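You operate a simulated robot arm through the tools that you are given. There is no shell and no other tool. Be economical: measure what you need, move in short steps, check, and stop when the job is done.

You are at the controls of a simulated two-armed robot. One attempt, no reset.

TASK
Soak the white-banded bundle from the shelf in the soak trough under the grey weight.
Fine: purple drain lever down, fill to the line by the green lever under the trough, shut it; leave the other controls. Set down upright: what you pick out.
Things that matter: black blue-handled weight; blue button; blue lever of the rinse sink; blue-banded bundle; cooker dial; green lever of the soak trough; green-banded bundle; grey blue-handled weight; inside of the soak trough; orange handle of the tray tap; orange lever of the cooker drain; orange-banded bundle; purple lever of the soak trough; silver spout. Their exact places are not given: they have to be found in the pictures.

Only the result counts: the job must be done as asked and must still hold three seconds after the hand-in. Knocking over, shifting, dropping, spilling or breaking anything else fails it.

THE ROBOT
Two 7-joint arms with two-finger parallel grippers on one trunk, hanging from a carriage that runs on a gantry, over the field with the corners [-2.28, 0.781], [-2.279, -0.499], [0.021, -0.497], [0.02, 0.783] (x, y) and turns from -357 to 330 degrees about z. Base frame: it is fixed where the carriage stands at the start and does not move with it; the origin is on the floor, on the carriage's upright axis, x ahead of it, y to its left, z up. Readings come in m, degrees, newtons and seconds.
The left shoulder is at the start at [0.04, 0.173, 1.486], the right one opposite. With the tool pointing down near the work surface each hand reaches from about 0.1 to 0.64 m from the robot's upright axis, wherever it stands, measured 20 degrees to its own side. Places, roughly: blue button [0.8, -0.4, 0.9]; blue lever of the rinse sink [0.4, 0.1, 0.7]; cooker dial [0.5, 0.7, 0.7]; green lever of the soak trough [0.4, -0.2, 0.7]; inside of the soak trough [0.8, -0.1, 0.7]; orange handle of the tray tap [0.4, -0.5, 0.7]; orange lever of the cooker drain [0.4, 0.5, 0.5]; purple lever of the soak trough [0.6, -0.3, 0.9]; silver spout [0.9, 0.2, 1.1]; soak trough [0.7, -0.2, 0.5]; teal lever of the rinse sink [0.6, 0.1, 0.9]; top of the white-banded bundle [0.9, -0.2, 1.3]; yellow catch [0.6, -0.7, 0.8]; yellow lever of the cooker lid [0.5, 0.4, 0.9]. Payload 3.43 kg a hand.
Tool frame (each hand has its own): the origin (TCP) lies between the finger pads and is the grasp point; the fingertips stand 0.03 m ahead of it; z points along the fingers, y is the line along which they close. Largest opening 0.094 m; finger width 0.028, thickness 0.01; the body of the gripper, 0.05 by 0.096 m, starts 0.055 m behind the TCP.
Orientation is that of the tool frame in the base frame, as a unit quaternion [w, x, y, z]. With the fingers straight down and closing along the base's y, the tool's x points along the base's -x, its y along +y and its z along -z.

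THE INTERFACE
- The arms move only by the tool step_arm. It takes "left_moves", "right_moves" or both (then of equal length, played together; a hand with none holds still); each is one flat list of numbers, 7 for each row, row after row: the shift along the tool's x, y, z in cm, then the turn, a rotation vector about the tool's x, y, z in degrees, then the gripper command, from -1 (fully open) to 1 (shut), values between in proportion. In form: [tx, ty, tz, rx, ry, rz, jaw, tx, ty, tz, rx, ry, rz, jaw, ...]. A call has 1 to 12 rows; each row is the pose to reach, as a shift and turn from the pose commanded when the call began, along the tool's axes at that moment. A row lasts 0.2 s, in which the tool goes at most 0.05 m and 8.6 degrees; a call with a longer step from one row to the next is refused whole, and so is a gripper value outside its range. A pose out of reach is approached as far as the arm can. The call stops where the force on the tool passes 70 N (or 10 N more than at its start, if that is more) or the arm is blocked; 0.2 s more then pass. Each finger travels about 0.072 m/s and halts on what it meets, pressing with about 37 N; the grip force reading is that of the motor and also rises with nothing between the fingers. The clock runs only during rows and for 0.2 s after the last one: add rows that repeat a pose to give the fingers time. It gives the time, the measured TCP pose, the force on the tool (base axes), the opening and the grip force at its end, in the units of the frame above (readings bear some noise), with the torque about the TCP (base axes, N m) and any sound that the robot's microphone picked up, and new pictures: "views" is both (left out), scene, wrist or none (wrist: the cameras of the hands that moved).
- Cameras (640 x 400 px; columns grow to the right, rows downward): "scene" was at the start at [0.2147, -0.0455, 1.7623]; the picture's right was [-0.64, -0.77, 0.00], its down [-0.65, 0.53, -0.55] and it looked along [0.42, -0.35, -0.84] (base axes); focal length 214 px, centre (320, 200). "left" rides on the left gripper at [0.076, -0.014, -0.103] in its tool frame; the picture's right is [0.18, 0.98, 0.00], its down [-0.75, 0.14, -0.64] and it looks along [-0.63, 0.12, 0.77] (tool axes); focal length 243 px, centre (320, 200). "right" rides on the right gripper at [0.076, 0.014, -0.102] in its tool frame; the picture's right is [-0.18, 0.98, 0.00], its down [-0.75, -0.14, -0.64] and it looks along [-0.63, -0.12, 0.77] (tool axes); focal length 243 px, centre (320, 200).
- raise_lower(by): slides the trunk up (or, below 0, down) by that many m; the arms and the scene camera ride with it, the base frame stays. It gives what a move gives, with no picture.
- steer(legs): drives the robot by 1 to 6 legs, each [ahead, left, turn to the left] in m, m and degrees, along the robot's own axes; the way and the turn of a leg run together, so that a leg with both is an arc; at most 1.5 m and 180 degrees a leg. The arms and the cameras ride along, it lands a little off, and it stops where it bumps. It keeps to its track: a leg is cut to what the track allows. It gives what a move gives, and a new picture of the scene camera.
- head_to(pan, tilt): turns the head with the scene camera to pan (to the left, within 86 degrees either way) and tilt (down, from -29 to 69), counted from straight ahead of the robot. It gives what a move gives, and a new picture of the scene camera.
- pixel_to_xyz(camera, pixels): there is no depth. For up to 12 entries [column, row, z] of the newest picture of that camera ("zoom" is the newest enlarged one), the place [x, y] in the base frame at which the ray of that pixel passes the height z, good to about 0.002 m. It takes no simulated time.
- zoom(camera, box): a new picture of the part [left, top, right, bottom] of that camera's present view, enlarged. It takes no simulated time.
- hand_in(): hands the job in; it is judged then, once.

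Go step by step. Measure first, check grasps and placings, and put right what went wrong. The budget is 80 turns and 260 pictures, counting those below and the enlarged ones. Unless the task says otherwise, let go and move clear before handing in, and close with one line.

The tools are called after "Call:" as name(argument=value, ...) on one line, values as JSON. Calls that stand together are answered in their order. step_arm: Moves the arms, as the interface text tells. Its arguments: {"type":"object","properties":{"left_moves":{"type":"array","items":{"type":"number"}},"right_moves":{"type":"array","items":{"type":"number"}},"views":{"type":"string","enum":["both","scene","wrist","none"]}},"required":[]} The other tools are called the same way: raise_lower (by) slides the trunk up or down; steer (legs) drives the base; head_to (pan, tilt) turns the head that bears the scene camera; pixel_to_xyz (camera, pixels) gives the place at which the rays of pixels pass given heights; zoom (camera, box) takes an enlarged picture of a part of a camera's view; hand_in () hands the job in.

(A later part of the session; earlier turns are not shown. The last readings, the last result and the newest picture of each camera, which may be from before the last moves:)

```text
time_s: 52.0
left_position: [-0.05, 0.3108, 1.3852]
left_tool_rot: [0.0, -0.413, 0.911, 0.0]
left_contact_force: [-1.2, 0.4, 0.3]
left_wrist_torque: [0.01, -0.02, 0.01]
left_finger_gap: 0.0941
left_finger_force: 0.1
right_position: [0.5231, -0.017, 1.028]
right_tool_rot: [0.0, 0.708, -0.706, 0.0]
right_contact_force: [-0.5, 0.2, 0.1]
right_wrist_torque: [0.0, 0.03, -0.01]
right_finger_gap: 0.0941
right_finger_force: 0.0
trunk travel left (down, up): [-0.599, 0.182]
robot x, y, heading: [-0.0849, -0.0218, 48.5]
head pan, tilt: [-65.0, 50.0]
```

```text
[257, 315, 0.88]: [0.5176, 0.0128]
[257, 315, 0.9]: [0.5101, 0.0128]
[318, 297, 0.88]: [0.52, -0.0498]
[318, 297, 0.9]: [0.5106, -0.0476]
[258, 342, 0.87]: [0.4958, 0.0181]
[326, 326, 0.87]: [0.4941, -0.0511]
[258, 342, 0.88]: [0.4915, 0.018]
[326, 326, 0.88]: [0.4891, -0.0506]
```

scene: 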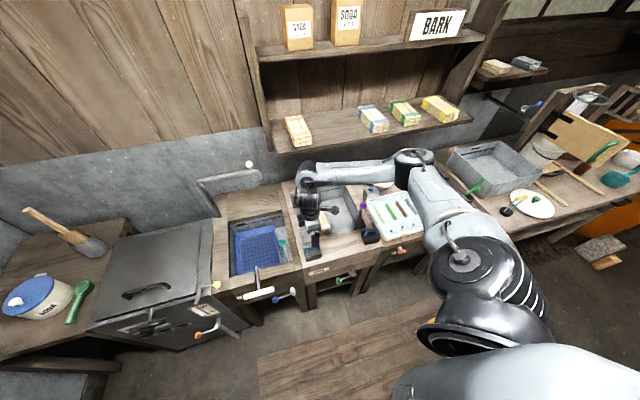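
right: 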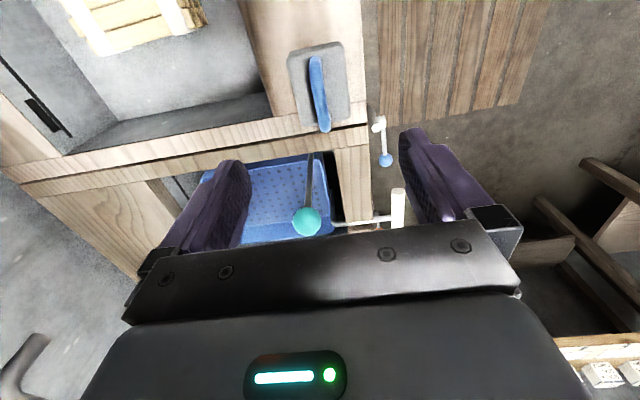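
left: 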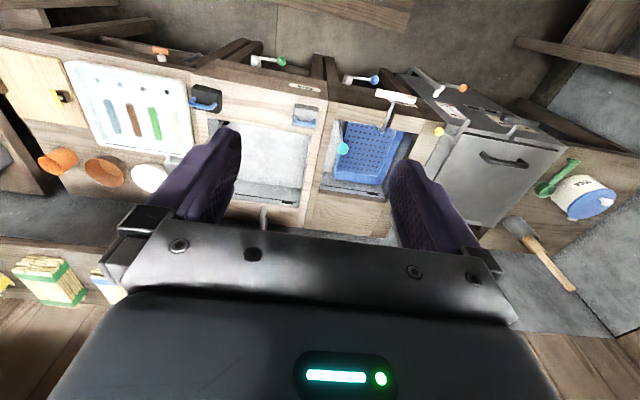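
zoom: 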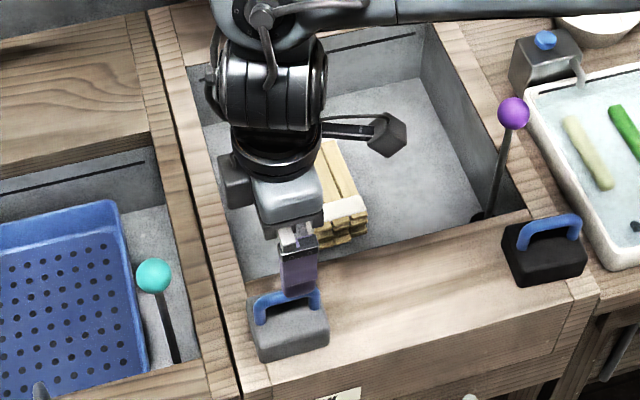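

Block top ≈0.87, handle bar at x≈0.5245, y −0.05…0.01, top ≈0.90. Descend to TCP z≈0.907 and close.

Call:
step_arm(right_moves=[0.2, -0.15, 4, 0, 0, 0, -1, 0.3, -0.15, 8, 0, 0, 0, -1, 0.3, -0.15, 10.5, 0, 0, 0, -1, 0.3, -0.15, 12.1, 0, 0, 0, -1, 0.3, -0.15, 12.1, 0, 0, 0, -1])

Call:
zoom(camera="scene", box=[270, 190, 350, 270])

```text
time_s: 53.2
left_position: [-0.0506, 0.3115, 1.387]
left_tool_rot: [0.001, -0.413, 0.911, 0.0]
left_contact_force: [-0.1, -0.3, -0.2]
left_wrist_torque: [-0.02, 0.01, 0.0]
left_finger_gap: 0.094
left_finger_force: 0.1
right_position: [0.5266, -0.0236, 0.9066]
right_tool_rot: [0.0, 0.708, -0.706, 0.002]
right_contact_force: [1.4, 0.0, -1.0]
right_wrist_torque: [0.01, 0.01, -0.04]
right_finger_gap: 0.094
right_finger_force: 0.1
trunk travel left (down, up): [-0.599, 0.182]
robot x, y, heading: [-0.0884, -0.0229, 48.7]
head pan, tilt: [-65.0, 50.0]
```

scene: 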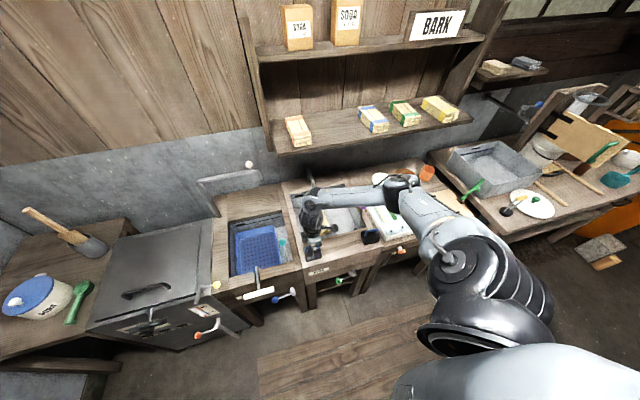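
right: 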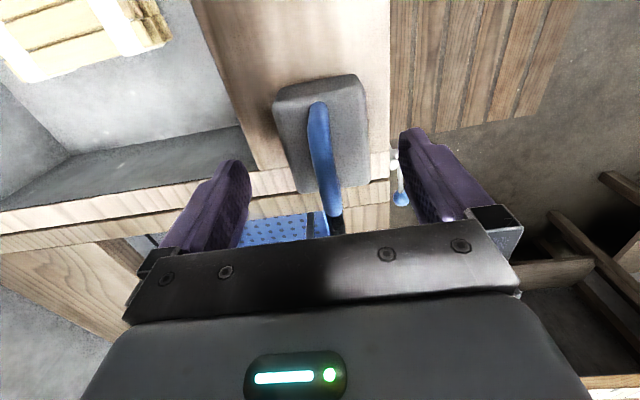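

```text
5.00 times, centred on (310, 230) of scene
```

zoom: 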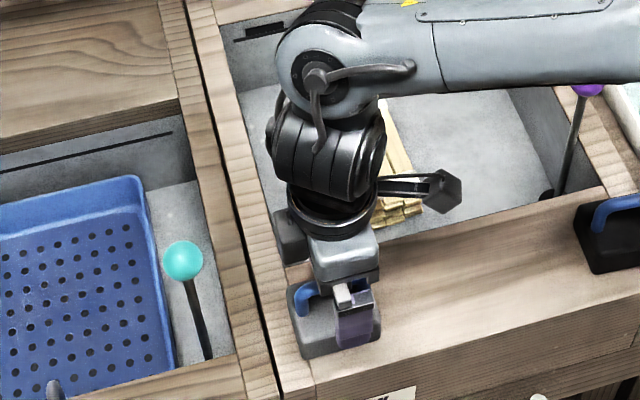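

Call:
pixel_to_xyz(camera="right", pixels=[[318, 105, 0.89], [330, 192, 0.89], [318, 105, 0.87], [320, 188, 0.9066], [330, 192, 0.9], [330, 192, 0.88], [275, 97, 0.87], [355, 75, 0.87], [300, 190, 0.87]])

Call:
zoom(camera="right", box=[240, 60, 400, 250])

```text
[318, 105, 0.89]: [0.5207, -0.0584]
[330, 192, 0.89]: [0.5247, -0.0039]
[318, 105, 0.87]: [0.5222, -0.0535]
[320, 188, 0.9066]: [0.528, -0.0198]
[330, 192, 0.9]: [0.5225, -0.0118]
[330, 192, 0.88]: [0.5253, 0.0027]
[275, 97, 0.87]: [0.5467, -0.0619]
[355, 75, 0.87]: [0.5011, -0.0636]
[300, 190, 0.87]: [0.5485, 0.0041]
```

```text
2.11 times, centred on (320, 155) of right
```

zoom: 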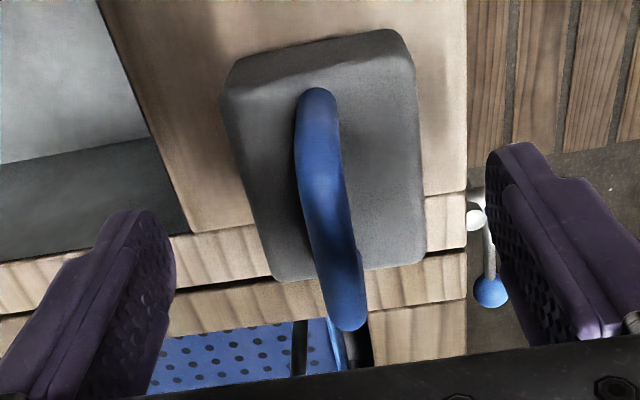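

The handle is centred between the fingers. Close.

Call:
step_arm(right_moves=[0, 0, 0, 0, 0, 0, -0.3, 0, 0, 0, 0, 0, 0, 0.4, 0, 0, 0, 0, 0, 0, 1, 0, 0, 0, 0, 0, 0, 1, 0, 0, 0, 0, 0, 0, 1], views="wrist")

```text
time_s: 54.4
left_position: [-0.0498, 0.3098, 1.3861]
left_tool_rot: [0.0, -0.414, 0.91, 0.001]
left_contact_force: [0.4, -0.4, 0.1]
left_wrist_torque: [-0.02, -0.02, 0.0]
left_finger_gap: 0.0941
left_finger_force: 0.0
right_position: [0.5257, -0.0216, 0.9078]
right_tool_rot: [0.001, 0.709, -0.706, 0.0]
right_contact_force: [-0.6, 0.1, -1.1]
right_wrist_torque: [-0.05, -0.01, -0.02]
right_finger_gap: 0.0115
right_finger_force: 36.9
trunk travel left (down, up): [-0.599, 0.182]
robot x, y, heading: [-0.0892, -0.021, 48.3]
head pan, tilt: [-65.0, 50.0]
```

right: 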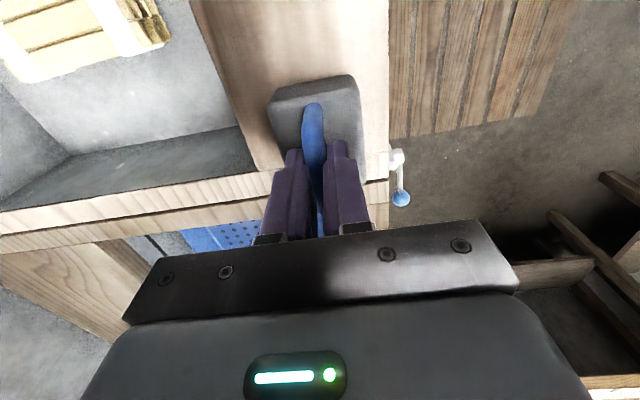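

Handle gripped (gap 11.5 mm). Lift 12 cm.

Call:
step_arm(right_moves=[0, 0, -2, 0, 0, 0, 1, 0, 0, -5, 0, 0, 0, 1, 0, 0, -8.5, 0, 0, 0, 1, 0, 0, -12, 0, 0, 0, 1])

Call:
zoom(camera="scene", box=[260, 180, 380, 270])

```text
time_s: 55.4
left_position: [-0.0497, 0.3096, 1.386]
left_tool_rot: [0.0, -0.412, 0.911, 0.0]
left_contact_force: [-0.9, 0.8, -0.3]
left_wrist_torque: [0.0, 0.02, -0.02]
left_finger_gap: 0.094
left_finger_force: 0.1
right_position: [0.5251, -0.022, 1.0251]
right_tool_rot: [-0.001, 0.709, -0.705, 0.001]
right_contact_force: [-0.5, 0.9, -4.1]
right_wrist_torque: [-0.01, -0.02, -0.03]
right_finger_gap: 0.0113
right_finger_force: 37.0
trunk travel left (down, up): [-0.599, 0.182]
robot x, y, heading: [-0.0871, -0.0241, 48.7]
head pan, tilt: [-65.0, 50.0]
```

scene: 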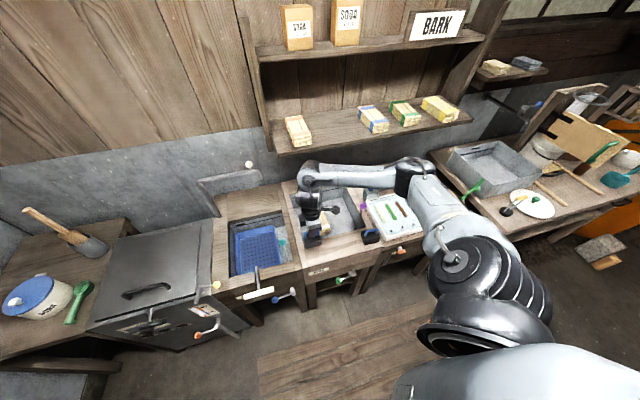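
right: 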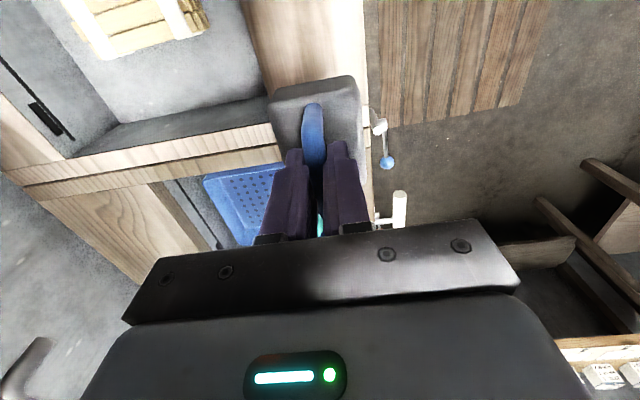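

```text
4.44 times, centred on (320, 225) of scene
```

zoom: 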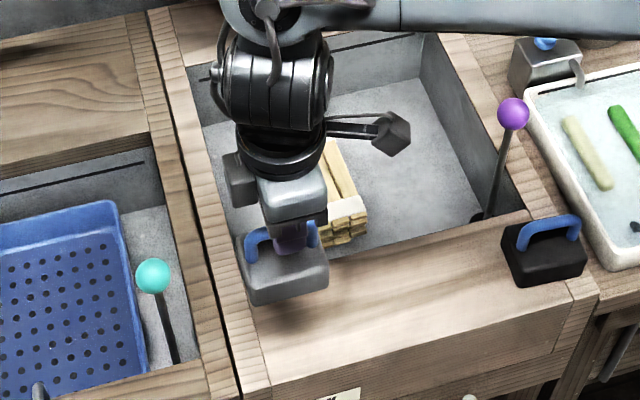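

Before going under the shelf I determine how high the wrist stands above the TCP.

Call:
pixel_to_xyz(camera="scene", pixels=[[308, 164, 1.2], [308, 164, 1.25], [308, 164, 1.3], [308, 164, 1.35], [306, 178, 1.2], [306, 178, 1.25], [306, 178, 1.3], [300, 152, 1.19], [330, 147, 1.2]])

Call:
zoom(camera="scene", box=[250, 120, 410, 220])

```text
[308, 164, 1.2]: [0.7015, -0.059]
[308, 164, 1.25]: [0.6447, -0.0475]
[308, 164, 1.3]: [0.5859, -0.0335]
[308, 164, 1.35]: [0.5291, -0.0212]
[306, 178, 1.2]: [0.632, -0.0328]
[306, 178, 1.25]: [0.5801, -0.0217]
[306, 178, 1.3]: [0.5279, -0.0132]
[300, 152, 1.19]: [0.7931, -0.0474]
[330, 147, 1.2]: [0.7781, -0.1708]
```

```text
4.00 times, centred on (330, 170) of scene
```

zoom: 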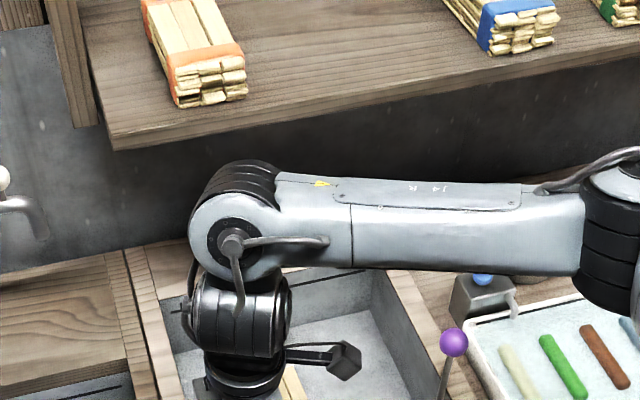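

Call:
pixel_to_xyz(camera="zoom", pixels=[[112, 150, 1.18], [112, 150, 1.2], [112, 150, 1.22], [105, 118, 1.23], [290, 235, 0.842], [400, 120, 1.2]])

Call:
steer(legs=[[0.064, -0.072, 0]])

```text
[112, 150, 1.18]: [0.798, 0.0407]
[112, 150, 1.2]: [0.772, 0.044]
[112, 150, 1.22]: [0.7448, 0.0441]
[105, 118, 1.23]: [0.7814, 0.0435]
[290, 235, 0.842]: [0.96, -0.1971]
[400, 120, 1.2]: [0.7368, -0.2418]
```

```text
time_s: 56.6
left_position: [0.0449, 0.3102, 1.3846]
left_tool_rot: [0.001, -0.412, 0.911, 0.0]
left_contact_force: [0.0, -0.2, 0.1]
left_wrist_torque: [0.03, -0.02, -0.02]
left_finger_gap: 0.0939
left_finger_force: 0.0
right_position: [0.6217, -0.0218, 1.0251]
right_tool_rot: [0.0, 0.708, -0.706, 0.002]
right_contact_force: [-0.4, 0.4, -4.6]
right_wrist_torque: [-0.03, 0.0, 0.01]
right_finger_gap: 0.0114
right_finger_force: 36.4
trunk travel left (down, up): [-0.599, 0.182]
robot x, y, heading: [0.0099, -0.0248, 48.8]
head pan, tilt: [-65.0, 50.0]
```

scene: 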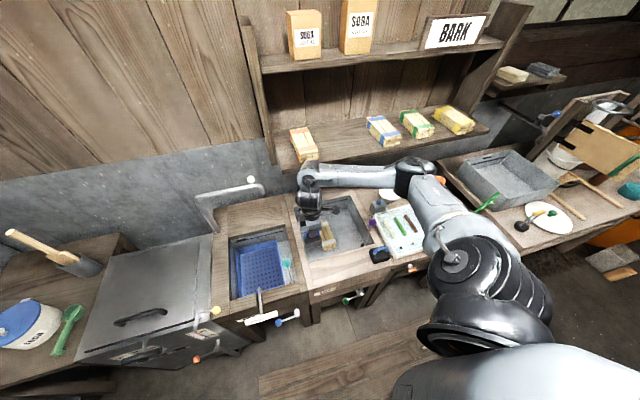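

Shelf underside ≈1.21, wrist top is 0.335 above TCP, so TCP must be ≤0.85 when beyond x≈0.69. I go to (0.645,−0.12), then lower the trunk into the trough.

Call:
step_arm(right_moves=[3.3, -0.8, 0, 0, 0, 0, 1, 6.6, -1.6, 0, 0, 0, 0, 1, 9.8, -2.3, 0, 0, 0, 0, 1], views="none")

Call:
raise_lower(by=-0.1)

Call:
step_arm(right_moves=[0, 0, 0, 0, 0, 0, 1])

Call:
zoom(camera="scene", box=[270, 140, 430, 280])

```text
time_s: 57.4
left_position: [0.0456, 0.3099, 1.3849]
left_tool_rot: [0.0, -0.412, 0.911, 0.0]
left_contact_force: [-0.3, -0.5, -0.8]
left_wrist_torque: [-0.01, 0.0, 0.0]
left_finger_gap: 0.094
left_finger_force: 0.1
right_position: [0.6445, -0.1185, 1.0257]
right_tool_rot: [-0.001, 0.709, -0.705, 0.0]
right_contact_force: [0.5, -0.2, -5.8]
right_wrist_torque: [-0.02, 0.03, 0.01]
right_finger_gap: 0.0114
right_finger_force: 37.5
trunk travel left (down, up): [-0.599, 0.182]
robot x, y, heading: [0.005, -0.021, 48.6]
head pan, tilt: [-65.0, 50.0]
```

```text
time_s: 58.7
left_position: [0.0466, 0.3104, 1.2847]
left_tool_rot: [0.0, -0.413, 0.911, 0.0]
left_contact_force: [-0.4, 0.2, 0.1]
left_wrist_torque: [-0.01, 0.0, -0.04]
left_finger_gap: 0.0941
left_finger_force: 0.1
right_position: [0.6433, -0.1195, 0.9269]
right_tool_rot: [0.0, 0.709, -0.706, 0.0]
right_contact_force: [0.6, 0.4, -5.6]
right_wrist_torque: [0.0, 0.02, -0.01]
right_finger_gap: 0.0115
right_finger_force: 37.1
trunk travel left (down, up): [-0.499, 0.282]
robot x, y, heading: [0.0068, -0.0235, 48.5]
head pan, tilt: [-65.0, 50.0]
```

```text
time_s: 59.1
left_position: [0.0449, 0.3112, 1.2854]
left_tool_rot: [0.001, -0.413, 0.911, -0.001]
left_contact_force: [-0.2, 0.4, -0.1]
left_wrist_torque: [-0.03, 0.03, -0.01]
left_finger_gap: 0.0936
left_finger_force: 0.0
right_position: [0.6439, -0.1186, 0.9261]
right_tool_rot: [0.001, 0.708, -0.706, 0.0]
right_contact_force: [-0.7, 0.0, -5.0]
right_wrist_torque: [-0.03, 0.0, -0.01]
right_finger_gap: 0.0114
right_finger_force: 36.6
trunk travel left (down, up): [-0.499, 0.282]
robot x, y, heading: [0.0078, -0.0218, 48.5]
head pan, tilt: [-65.0, 50.0]
```

scene: 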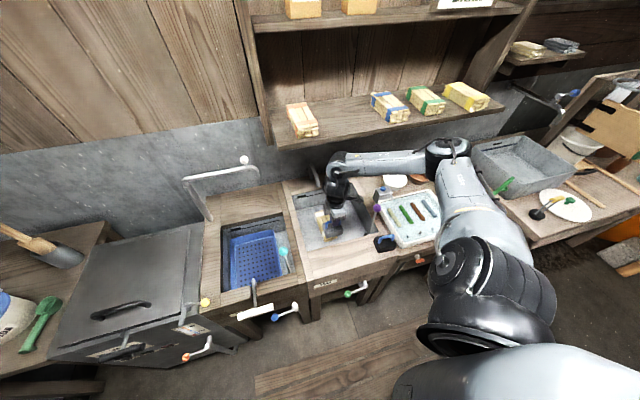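
right: 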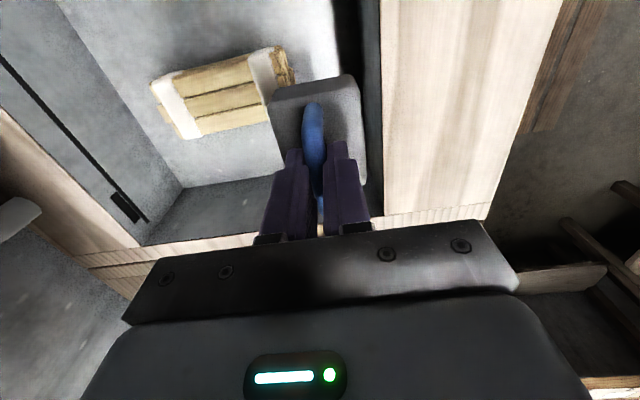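

```text
2.86 times, centred on (350, 210) of scene
```

zoom: 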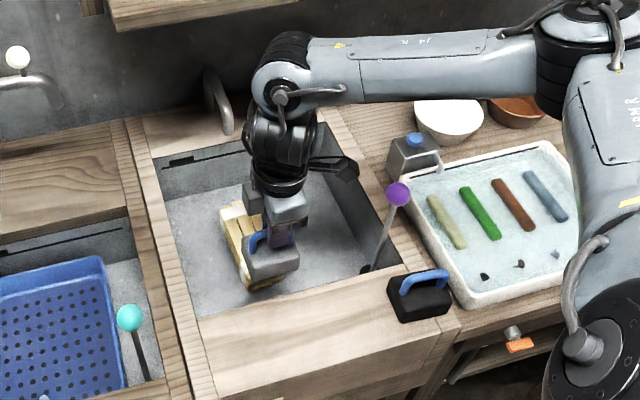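

Call:
pixel_to_xyz(camera="right", pixels=[[152, 82, 0.752], [272, 48, 0.752], [195, 137, 0.752], [270, 105, 0.752], [380, 210, 0.842], [143, 245, 0.842], [130, 215, 0.842]])

Call:
step_arm(right_moves=[0, 0, 3, 0, 0, 0, 1, 0, 0, 6, 0, 0, 0, 1, 0, 0, 8.3, 0, 0, 0, 1])

```text
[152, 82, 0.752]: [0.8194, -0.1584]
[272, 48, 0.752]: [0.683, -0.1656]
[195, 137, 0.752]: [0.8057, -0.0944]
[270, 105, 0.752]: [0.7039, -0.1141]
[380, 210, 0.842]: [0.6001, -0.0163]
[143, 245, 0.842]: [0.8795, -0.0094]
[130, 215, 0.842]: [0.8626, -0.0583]
```

```text
time_s: 59.9
left_position: [0.0444, 0.3116, 1.2856]
left_tool_rot: [0.0, -0.412, 0.911, 0.001]
left_contact_force: [-0.2, 0.4, 0.7]
left_wrist_torque: [0.02, -0.04, 0.02]
left_finger_gap: 0.0941
left_finger_force: 0.0
right_position: [0.6417, -0.1204, 0.8426]
right_tool_rot: [-0.001, 0.708, -0.706, 0.0]
right_contact_force: [-0.3, 1.7, -4.9]
right_wrist_torque: [-0.01, 0.01, -0.01]
right_finger_gap: 0.0114
right_finger_force: 36.7
trunk travel left (down, up): [-0.499, 0.282]
robot x, y, heading: [0.0099, -0.0219, 48.5]
head pan, tilt: [-65.0, 50.0]
```

scene: 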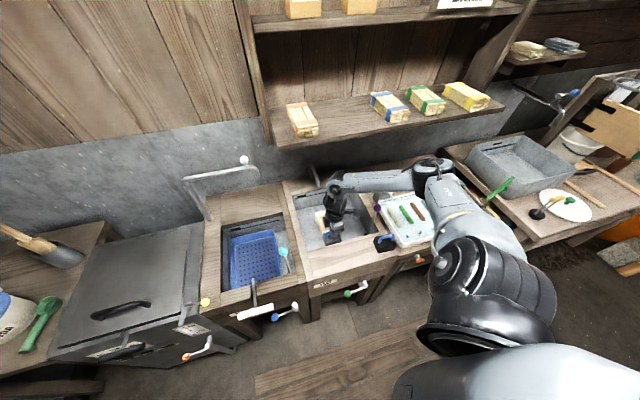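
right: 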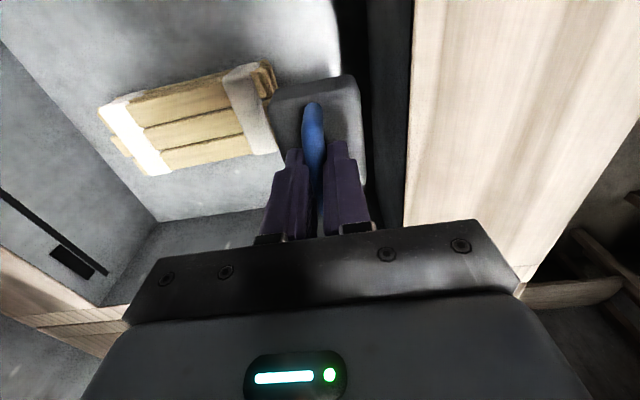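

Clear of the shelf. Move forward 11 cm over the bundle centre.

Call:
step_arm(right_moves=[0.1, -2.5, 0, 0, 0, 0, 1, 0.2, -5, 0, 0, 0, 0, 1, 0.3, -7.5, 0, 0, 0, 0, 1, 0.4, -9.5, 0, 0, 0, 0, 1, 0.45, -11.1, 0, 0, 0, 0, 1, 0.45, -11.1, 0, 0, 0, 0, 1])

Call:
zoom(camera="scene", box=[280, 130, 400, 250])

```text
time_s: 61.3
left_position: [0.0458, 0.3097, 1.2845]
left_tool_rot: [-0.001, -0.412, 0.911, 0.001]
left_contact_force: [0.1, -0.3, -0.3]
left_wrist_torque: [0.0, 0.03, -0.01]
left_finger_gap: 0.094
left_finger_force: 0.1
right_position: [0.7538, -0.1227, 0.8414]
right_tool_rot: [0.001, 0.708, -0.706, 0.0]
right_contact_force: [0.5, -0.4, -4.2]
right_wrist_torque: [0.01, -0.03, 0.02]
right_finger_gap: 0.0112
right_finger_force: 37.0
trunk travel left (down, up): [-0.499, 0.282]
robot x, y, heading: [0.0068, -0.0217, 48.4]
head pan, tilt: [-65.0, 50.0]
```

scene: 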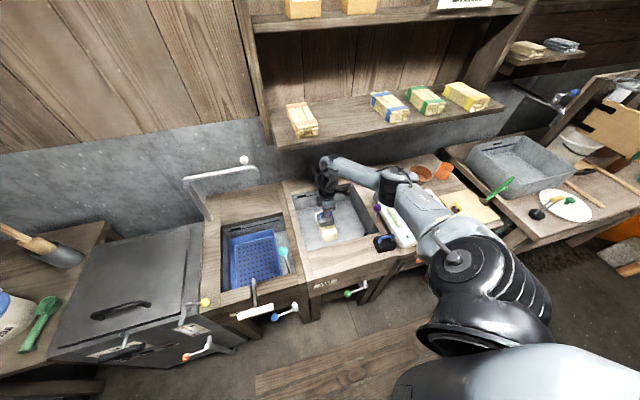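
right: 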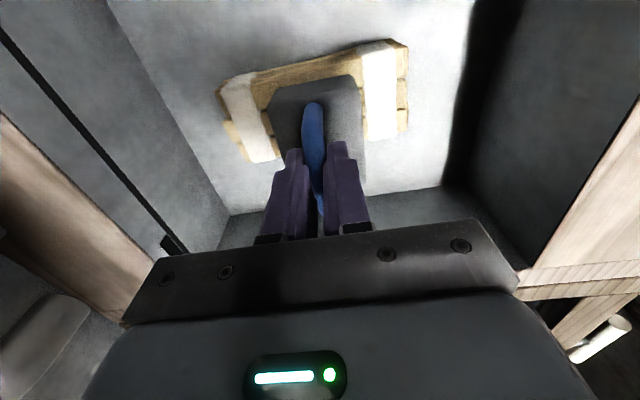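

```text
3.33 times, centred on (340, 190) of scene
```

zoom: 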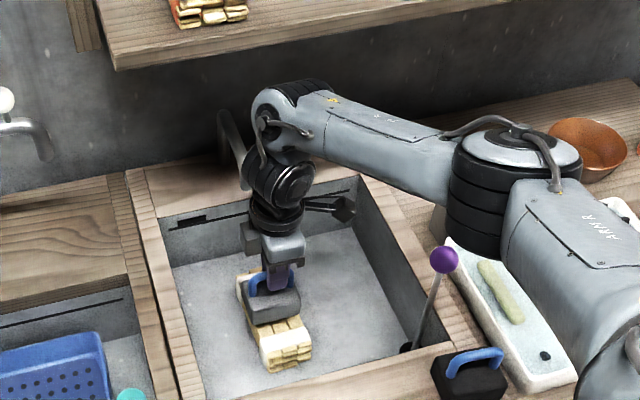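

Weight is centred over the bundle. Lower to contact.

Call:
step_arm(right_moves=[0, 0, 1, 0, 0, 0, 1, 0, 0, 1.9, 0, 0, 0, 1, 0, 0, 1.9, 0, 0, 0, 1], views="none")

Call:
step_arm(right_moves=[0, 0, 0.3, 0, 0, 0, 1, 0, 0, 0.3, 0, 0, 0, 1], views="none")

```text
time_s: 62.1
left_position: [0.0453, 0.3108, 1.2866]
left_tool_rot: [0.0, -0.413, 0.911, 0.0]
left_contact_force: [0.4, -0.6, -0.2]
left_wrist_torque: [0.01, -0.05, 0.0]
left_finger_gap: 0.0942
left_finger_force: 0.0
right_position: [0.7553, -0.1225, 0.8225]
right_tool_rot: [-0.001, 0.708, -0.707, 0.0]
right_contact_force: [-1.5, 1.0, -1.2]
right_wrist_torque: [-0.12, 0.0, 0.02]
right_finger_gap: 0.0114
right_finger_force: 36.7
trunk travel left (down, up): [-0.499, 0.282]
robot x, y, heading: [0.0099, -0.0237, 48.7]
head pan, tilt: [-65.0, 50.0]
```

```text
time_s: 62.7
left_position: [0.0457, 0.3097, 1.2863]
left_tool_rot: [0.0, -0.413, 0.911, 0.001]
left_contact_force: [-0.5, 0.9, -0.4]
left_wrist_torque: [-0.03, -0.01, -0.03]
left_finger_gap: 0.094
left_finger_force: 0.1
right_position: [0.7573, -0.1245, 0.8223]
right_tool_rot: [-0.001, 0.708, -0.706, 0.0]
right_contact_force: [-14.4, 2.6, 33.2]
right_wrist_torque: [-0.09, 0.22, -0.02]
right_finger_gap: 0.0115
right_finger_force: 37.0
trunk travel left (down, up): [-0.499, 0.282]
robot x, y, heading: [0.0061, -0.027, 48.6]
head pan, tilt: [-65.0, 50.0]
```

Resting on the bundle at 0.822. Relieve the push and open, then rise 2.5 cm.

Call:
step_arm(right_moves=[0, 0, -0.3, 0, 0, 0, 1, 0, 0, -0.3, 0, 0, 0, 0.6, 0, 0, -0.3, 0, 0, 0, 0.2, 0, 0, -0.3, 0, 0, 0, 0.2, 0, 0, -1.5, 0, 0, 0, 0.2, 0, 0, -2.6, 0, 0, 0, 0.2])

Call:
zoom(camera="scene", box=[280, 130, 400, 250])

```text
time_s: 64.1
left_position: [0.0459, 0.3106, 1.286]
left_tool_rot: [-0.001, -0.413, 0.911, 0.0]
left_contact_force: [-0.2, 0.3, -0.8]
left_wrist_torque: [-0.01, 0.0, 0.02]
left_finger_gap: 0.0941
left_finger_force: 0.0
right_position: [0.7558, -0.1246, 0.8475]
right_tool_rot: [-0.001, 0.709, -0.706, 0.0]
right_contact_force: [-0.2, -0.2, 0.5]
right_wrist_torque: [0.0, -0.04, 0.01]
right_finger_gap: 0.0375
right_finger_force: 0.0
trunk travel left (down, up): [-0.499, 0.282]
robot x, y, heading: [0.0057, -0.0221, 48.8]
head pan, tilt: [-65.0, 50.0]
```

scene: 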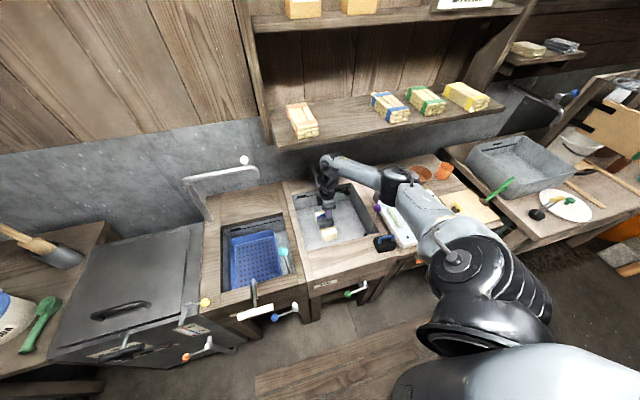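
right: 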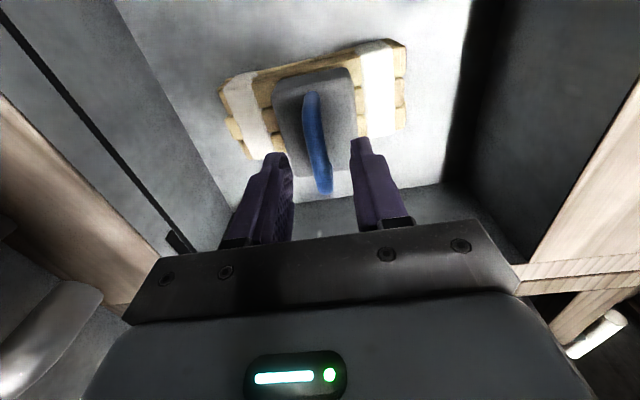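

```text
3.33 times, centred on (340, 190) of scene
```

zoom: 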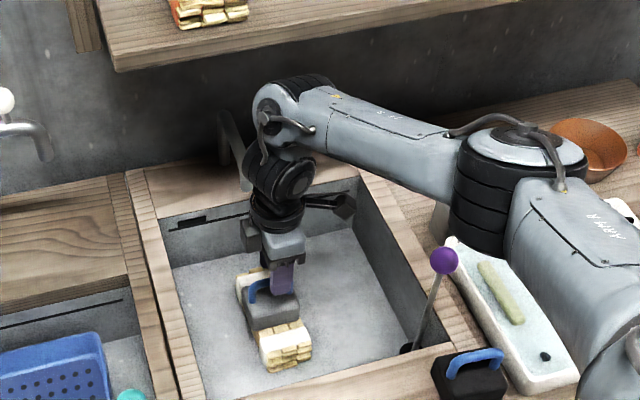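

Weight sits squarely on the bundle between its bands. Rise 8 mm more, back out in −x, then up.

Call:
step_arm(right_moves=[0, 0, -0.8, 0, 0, 0, 0.2, 0, 2, -0.8, 0, 0, 0, 0.2, 0, 4.5, -0.8, 0, 0, 0, 0.2, 0, 7, -0.8, 0, 0, 0, 0.2, 0, 9.5, -0.8, 0, 0, 0, 0.2, 0, 12, -3, 0, 0, 0, 0.2, 0, 12, -7, 0, 0, 0, 0.2, 0, 12, -11, 0, 0, 0, 0.2], views="none")

Call:
raise_lower(by=0.1)

Call:
steer(legs=[[-0.132, 0.15, 0]])

Call:
zoom(camera="scene", box=[270, 150, 400, 270])

```text
time_s: 65.9
left_position: [0.0466, 0.3106, 1.2858]
left_tool_rot: [0.001, -0.412, 0.911, 0.0]
left_contact_force: [-0.1, 0.1, 0.6]
left_wrist_torque: [-0.03, 0.01, -0.02]
left_finger_gap: 0.094
left_finger_force: 0.0
right_position: [0.6352, -0.1257, 0.957]
right_tool_rot: [0.001, 0.708, -0.706, 0.001]
right_contact_force: [0.1, -1.5, -0.4]
right_wrist_torque: [-0.01, 0.0, -0.02]
right_finger_gap: 0.0376
right_finger_force: 0.1
trunk travel left (down, up): [-0.499, 0.282]
robot x, y, heading: [0.0028, -0.0203, 48.8]
head pan, tilt: [-65.0, 50.0]
```

```text
time_s: 67.2
left_position: [0.0457, 0.3108, 1.3845]
left_tool_rot: [0.0, -0.413, 0.911, 0.001]
left_contact_force: [0.1, 0.2, -0.7]
left_wrist_torque: [0.03, -0.01, 0.01]
left_finger_gap: 0.094
left_finger_force: 0.0
right_position: [0.6353, -0.1256, 1.0554]
right_tool_rot: [0.001, 0.709, -0.705, 0.001]
right_contact_force: [-0.4, -0.2, -0.4]
right_wrist_torque: [0.01, 0.01, 0.02]
right_finger_gap: 0.0378
right_finger_force: 0.1
trunk travel left (down, up): [-0.599, 0.182]
robot x, y, heading: [0.0059, -0.0199, 48.6]
head pan, tilt: [-65.0, 50.0]
```

```text
time_s: 68.8
left_position: [-0.1515, 0.3101, 1.385]
left_tool_rot: [-0.001, -0.412, 0.911, 0.0]
left_contact_force: [-0.2, 0.3, 1.0]
left_wrist_torque: [-0.03, 0.0, 0.01]
left_finger_gap: 0.0939
left_finger_force: 0.1
right_position: [0.437, -0.1267, 1.0558]
right_tool_rot: [0.0, 0.708, -0.706, 0.0]
right_contact_force: [-0.5, 0.3, -0.1]
right_wrist_torque: [-0.01, -0.02, 0.01]
right_finger_gap: 0.0375
right_finger_force: 0.2
trunk travel left (down, up): [-0.599, 0.182]
robot x, y, heading: [-0.192, -0.0227, 49.0]
head pan, tilt: [-65.0, 50.0]
```

scene: 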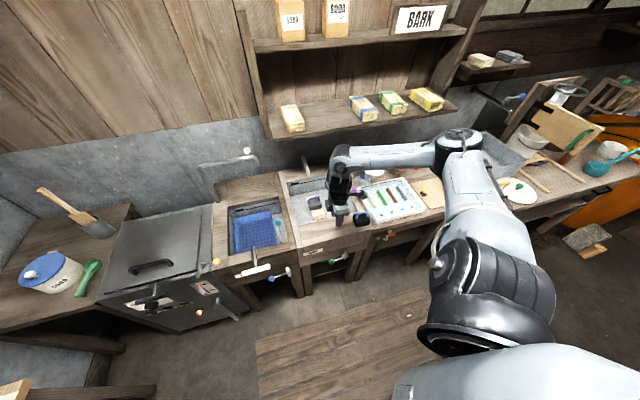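

```text
3.33 times, centred on (335, 210) of scene
```

zoom: 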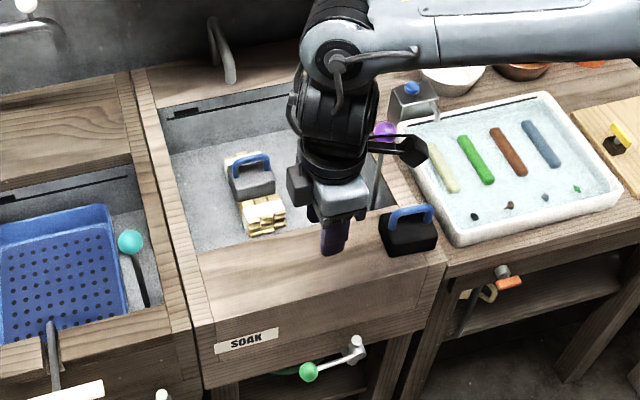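

The weight stays on the bundle. Now I inspect the purple lever's hub to see which way it swings.

Call:
step_arm(right_moves=[0, 3, -2, 0, 0, 0, 0.2, 0, 6, -4, 0, 0, 0, 0.2, 0, 9, -6, 0, 0, 0, 1, 0, 12, -8, 0, 0, 0, 1])

Call:
zoom(camera="scene", box=[325, 170, 385, 230])

Call:
zoom(camera="scene", box=[300, 240, 370, 280])

```text
time_s: 69.8
left_position: [-0.1525, 0.3092, 1.3867]
left_tool_rot: [0.0, -0.412, 0.911, 0.0]
left_contact_force: [-0.4, 0.0, -0.2]
left_wrist_torque: [0.02, 0.01, 0.0]
left_finger_gap: 0.0939
left_finger_force: 0.2
right_position: [0.3163, -0.1259, 1.137]
right_tool_rot: [0.0, 0.709, -0.705, 0.001]
right_contact_force: [1.2, 0.4, 0.1]
right_wrist_torque: [-0.01, 0.0, 0.0]
right_finger_gap: 0.0003
right_finger_force: 33.2
trunk travel left (down, up): [-0.599, 0.182]
robot x, y, heading: [-0.1903, -0.0262, 48.6]
head pan, tilt: [-65.0, 50.0]
```

scene: 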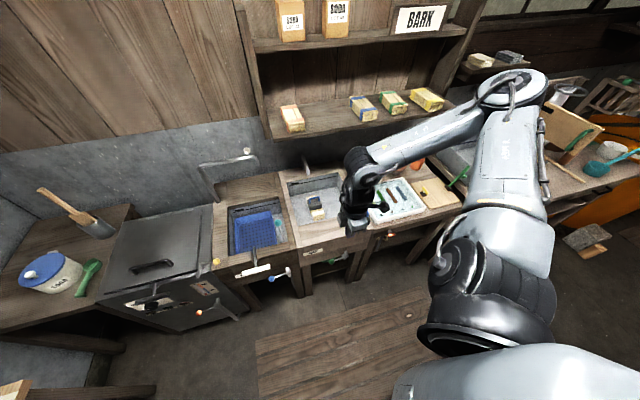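
right: 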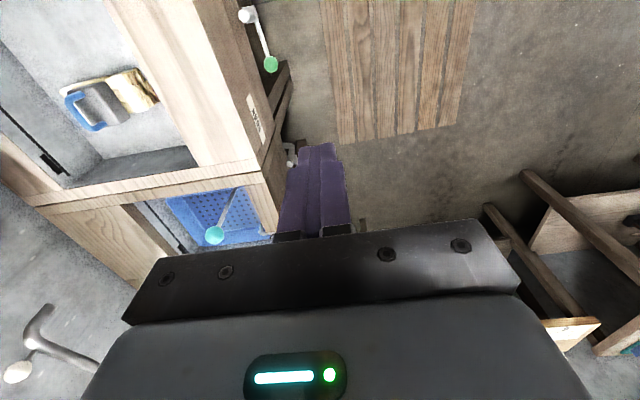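

```text
6.67 times, centred on (355, 200) of scene
```

zoom: 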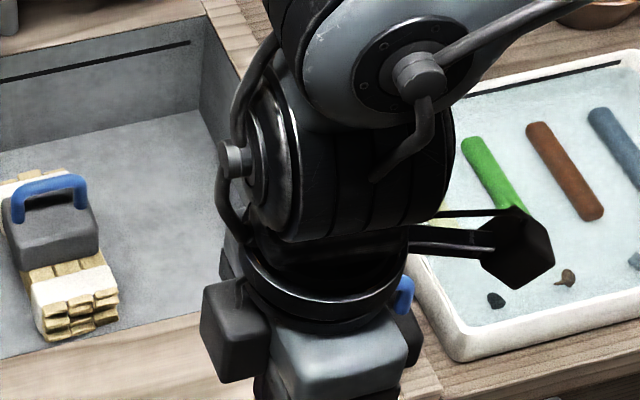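

```text
9.14 times, centred on (335, 260) of scene
```

zoom: 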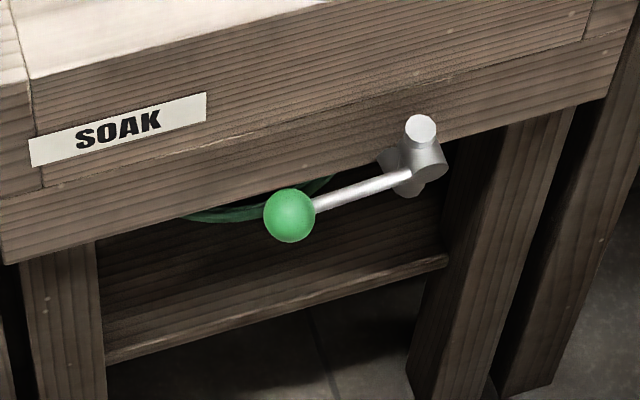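

Green lever: knob at the +y end of a horizontal arm. For the purple lever I bring the right hand to the −y side so its camera (looking +y) sees the hub.

Call:
step_arm(right_moves=[4.5, -1, 0, 0, 0, 0, 1, 9, -2, 0, 0, 0, 0, 1, 13.5, -4, 0, 0, 0, 0, 1, 18, -6, 0, 0, 0, 0, 1, 22.5, -8, 0, 0, 0, 0, 1, 27, -10, 0, 0, 0, 0, 1, 31, -12, 0, 0, 0, 0, 1])

Call:
zoom(camera="right", box=[100, 20, 340, 200])

Call:
zoom(camera="scene", box=[290, 160, 390, 240])

```text
time_s: 71.4
left_position: [-0.1513, 0.3109, 1.3855]
left_tool_rot: [0.0, -0.412, 0.911, 0.001]
left_contact_force: [0.5, -0.4, -0.2]
left_wrist_torque: [-0.03, -0.02, 0.01]
left_finger_gap: 0.0942
left_finger_force: 0.1
right_position: [0.4412, -0.4362, 1.1377]
right_tool_rot: [0.0, 0.708, -0.706, 0.001]
right_contact_force: [0.4, 0.1, -0.3]
right_wrist_torque: [-0.01, 0.0, 0.01]
right_finger_gap: 0.0
right_finger_force: 32.6
trunk travel left (down, up): [-0.599, 0.182]
robot x, y, heading: [-0.1899, -0.0246, 48.8]
head pan, tilt: [-65.0, 50.0]
```

scene: 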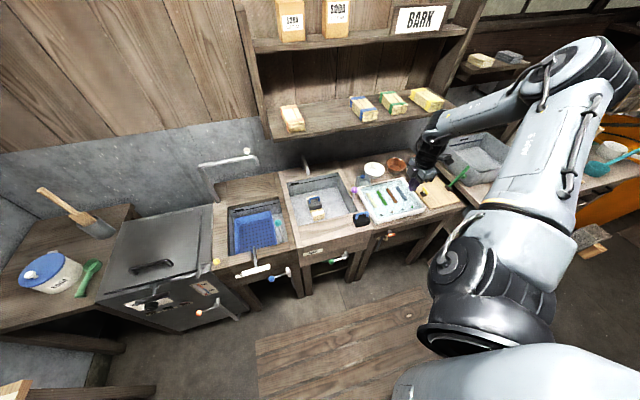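
right: 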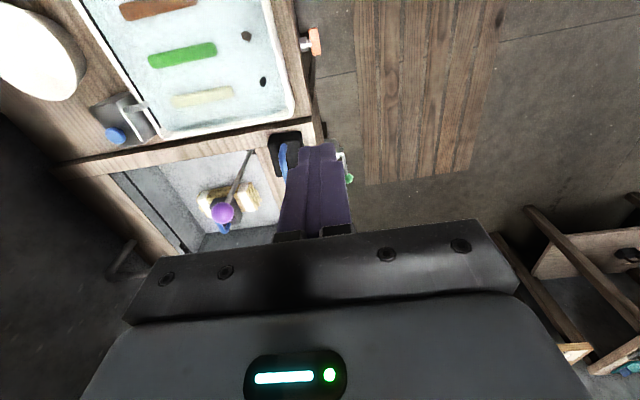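

```text
2.22 times, centred on (220, 110) of right
```

zoom: 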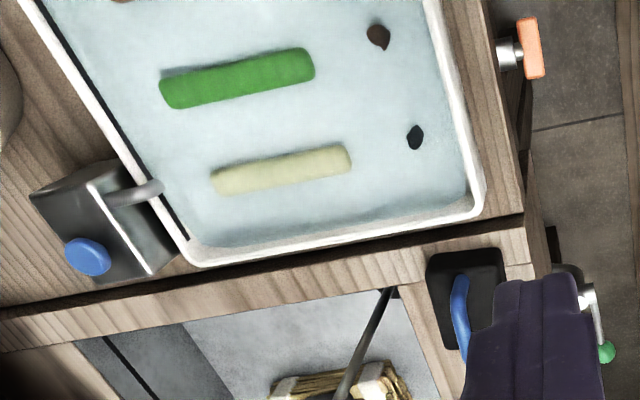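

```text
5.00 times, centred on (340, 200) of scene
```

zoom: 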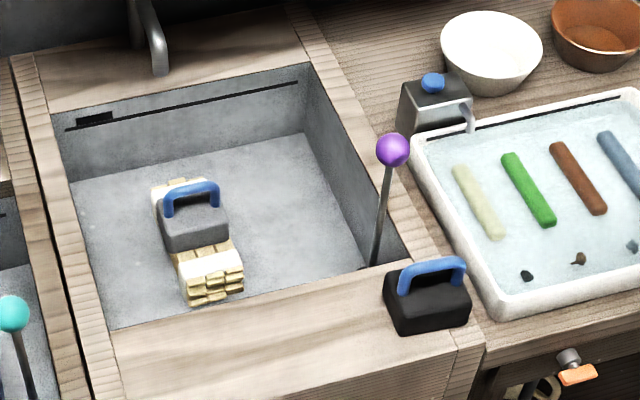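

Call:
pixel_to_xyz(camera="zoom", pixels=[[393, 150, 0.94], [393, 150, 0.98], [374, 265, 0.78], [374, 265, 0.84], [390, 167, 0.94]])

Call:
pixel_to_xyz(camera="right", pixels=[[223, 212, 0.94], [223, 212, 0.98], [249.3, 150.5, 0.78], [249.3, 150.5, 0.84], [240, 180, 0.9]])

```text
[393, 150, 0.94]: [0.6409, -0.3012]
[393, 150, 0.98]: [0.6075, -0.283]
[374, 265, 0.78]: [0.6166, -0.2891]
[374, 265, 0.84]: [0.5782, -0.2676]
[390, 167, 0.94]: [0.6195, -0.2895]
```

```text
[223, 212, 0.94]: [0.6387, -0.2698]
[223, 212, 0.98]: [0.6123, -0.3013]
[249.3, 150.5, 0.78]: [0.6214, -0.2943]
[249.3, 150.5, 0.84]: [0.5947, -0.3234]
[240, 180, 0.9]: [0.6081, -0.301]
```

Lever stands vertical: hub ≈(0.62,−0.291,0.775), knob ≈(0.62,−0.29,0.965), so it swings in +x down along the wall. I'll yaw the closed hand to 30° and move it in front (−x) of the knob.

Call:
step_arm(right_moves=[-2, 0, 0, 0, 0, 7.5, 1, -4, 0, 0, 0, 0, 15, 1, -6, 0, 0, 0, 0, 22.5, 1, -8, 0, 0, 0, 0, 30, 1, -10, 0, 0, 0, 0, 37.5, 1, -12, 0, 0, 0, 0, 45, 1, -14, 0, 0, 0, 0, 52.5, 1, -15.5, 0, 0, 0, 0, 60, 1], views="none")

Call:
steer(legs=[[-0.03, -0.123, 0]])

```text
time_s: 73.2
left_position: [-0.1529, 0.3086, 1.3856]
left_tool_rot: [0.0, -0.413, 0.911, 0.0]
left_contact_force: [0.2, 0.0, 0.2]
left_wrist_torque: [0.0, 0.01, -0.01]
left_finger_gap: 0.094
left_finger_force: 0.1
right_position: [0.4394, -0.2811, 1.1371]
right_tool_rot: [0.0, -0.259, 0.966, -0.001]
right_contact_force: [-0.1, 0.5, 0.2]
right_wrist_torque: [0.01, 0.02, 0.05]
right_finger_gap: 0.0001
right_finger_force: 33.1
trunk travel left (down, up): [-0.599, 0.182]
robot x, y, heading: [-0.1921, -0.0237, 48.9]
head pan, tilt: [-65.0, 50.0]
```

```text
time_s: 74.5
left_position: [-0.0809, 0.2058, 1.385]
left_tool_rot: [0.001, -0.412, 0.911, 0.0]
left_contact_force: [-0.1, 0.0, -0.1]
left_wrist_torque: [-0.02, 0.0, 0.02]
left_finger_gap: 0.0939
left_finger_force: 0.0
right_position: [0.5092, -0.3841, 1.1377]
right_tool_rot: [0.0, -0.261, 0.965, 0.0]
right_contact_force: [1.0, 0.5, -0.7]
right_wrist_torque: [0.03, -0.04, -0.01]
right_finger_gap: 0.0
right_finger_force: 33.0
trunk travel left (down, up): [-0.599, 0.182]
robot x, y, heading: [-0.1201, -0.124, 48.6]
head pan, tilt: [-65.0, 50.0]
```

scene: 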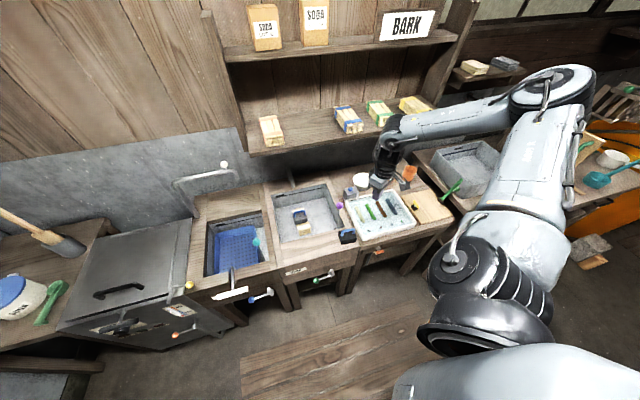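

Call:
step_arm(right_moves=[-0.2, 4, 3, 0, 0, 0, 1, -0.4, 8, 7, 0, 0, 0, 1, -0.5, 11.7, 11, 0, 0, 0, 1, -0.5, 11.7, 13.7, 0, 0, 0, 1], views="none")

Call:
steer(legs=[[0.079, -0.09, 0]])

Call:
zoom(camera="scene", box=[290, 150, 410, 260])

```text
refused: row 2 steps farther than a row can; nothing moved
```

```text
time_s: 75.7
left_position: [0.0385, 0.2071, 1.3851]
left_tool_rot: [0.001, -0.414, 0.91, 0.001]
left_contact_force: [0.8, -0.4, 0.4]
left_wrist_torque: [0.0, -0.03, 0.03]
left_finger_gap: 0.0942
left_finger_force: 0.0
right_position: [0.6307, -0.382, 1.1371]
right_tool_rot: [0.001, -0.262, 0.965, -0.002]
right_contact_force: [-0.6, -0.5, 0.0]
right_wrist_torque: [0.01, 0.01, 0.0]
right_finger_gap: 0.0
right_finger_force: 32.5
trunk travel left (down, up): [-0.599, 0.182]
robot x, y, heading: [0.0022, -0.1293, 48.7]
head pan, tilt: [-65.0, 50.0]
```

scene: 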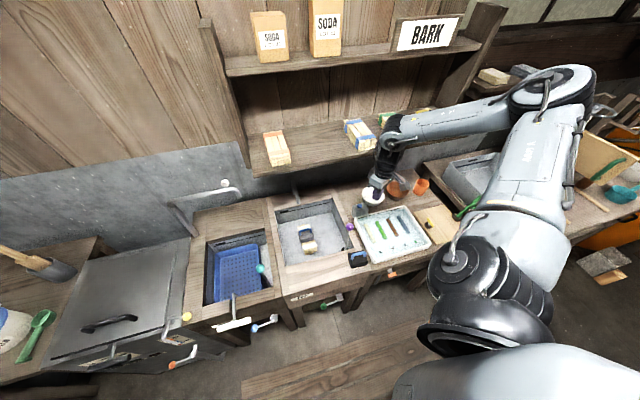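

```text
3.64 times, centred on (350, 205) of scene
```

zoom: 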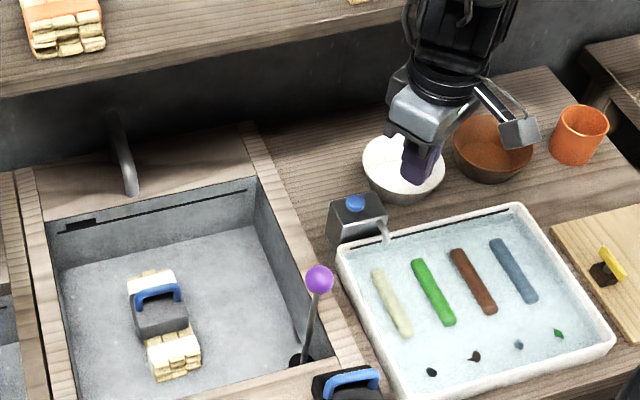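

That only drove; safe. Now move the hand beside the knob on its −x side.

Call:
step_arm(right_moves=[-0.1, 3.9, 0, 0, 0, 0, 1, -0.2, 7.8, 2, 0, 0, 0, 1, -0.25, 11.6, 4, 0, 0, 0, 1, -0.25, 11.6, 8, 0, 0, 0, 1, -0.25, 11.6, 12, 0, 0, 0, 1, -0.25, 11.6, 16, 0, 0, 0, 1])

Call:
zoom(camera="scene", box=[290, 150, 410, 260])

```text
time_s: 77.1
left_position: [0.0392, 0.2075, 1.3857]
left_tool_rot: [0.0, -0.413, 0.911, 0.0]
left_contact_force: [0.9, 0.5, 0.3]
left_wrist_torque: [-0.01, 0.02, -0.02]
left_finger_gap: 0.0939
left_finger_force: 0.1
right_position: [0.5728, -0.2805, 0.9773]
right_tool_rot: [0.0, -0.263, 0.965, 0.0]
right_contact_force: [1.0, -0.1, 0.7]
right_wrist_torque: [0.0, -0.01, 0.04]
right_finger_gap: 0.0
right_finger_force: 32.6
trunk travel left (down, up): [-0.599, 0.182]
robot x, y, heading: [-0.002, -0.1251, 48.8]
head pan, tilt: [-65.0, 50.0]
```

scene: 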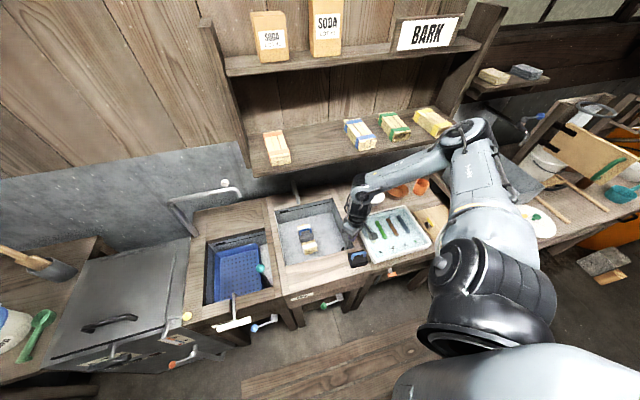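
right: 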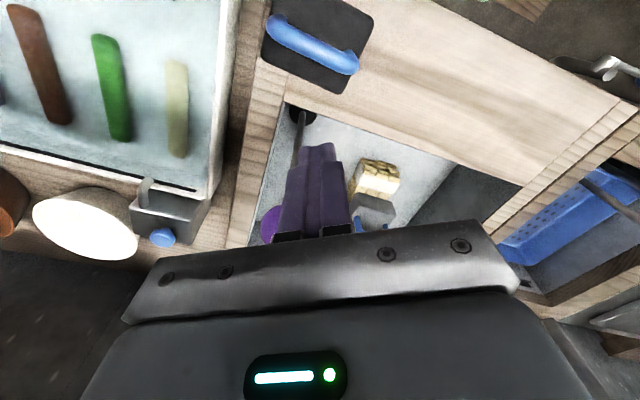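

```text
3.64 times, centred on (350, 205) of scene
```

zoom: 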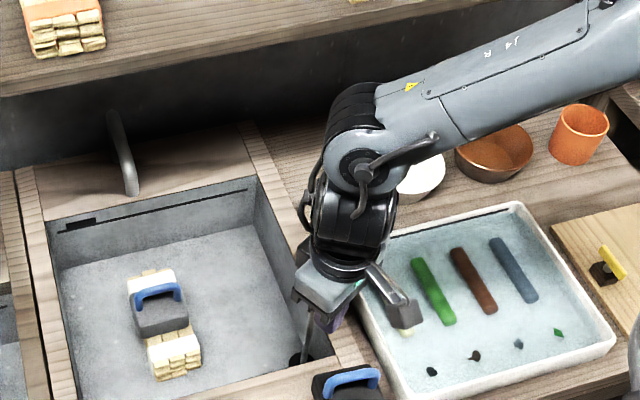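

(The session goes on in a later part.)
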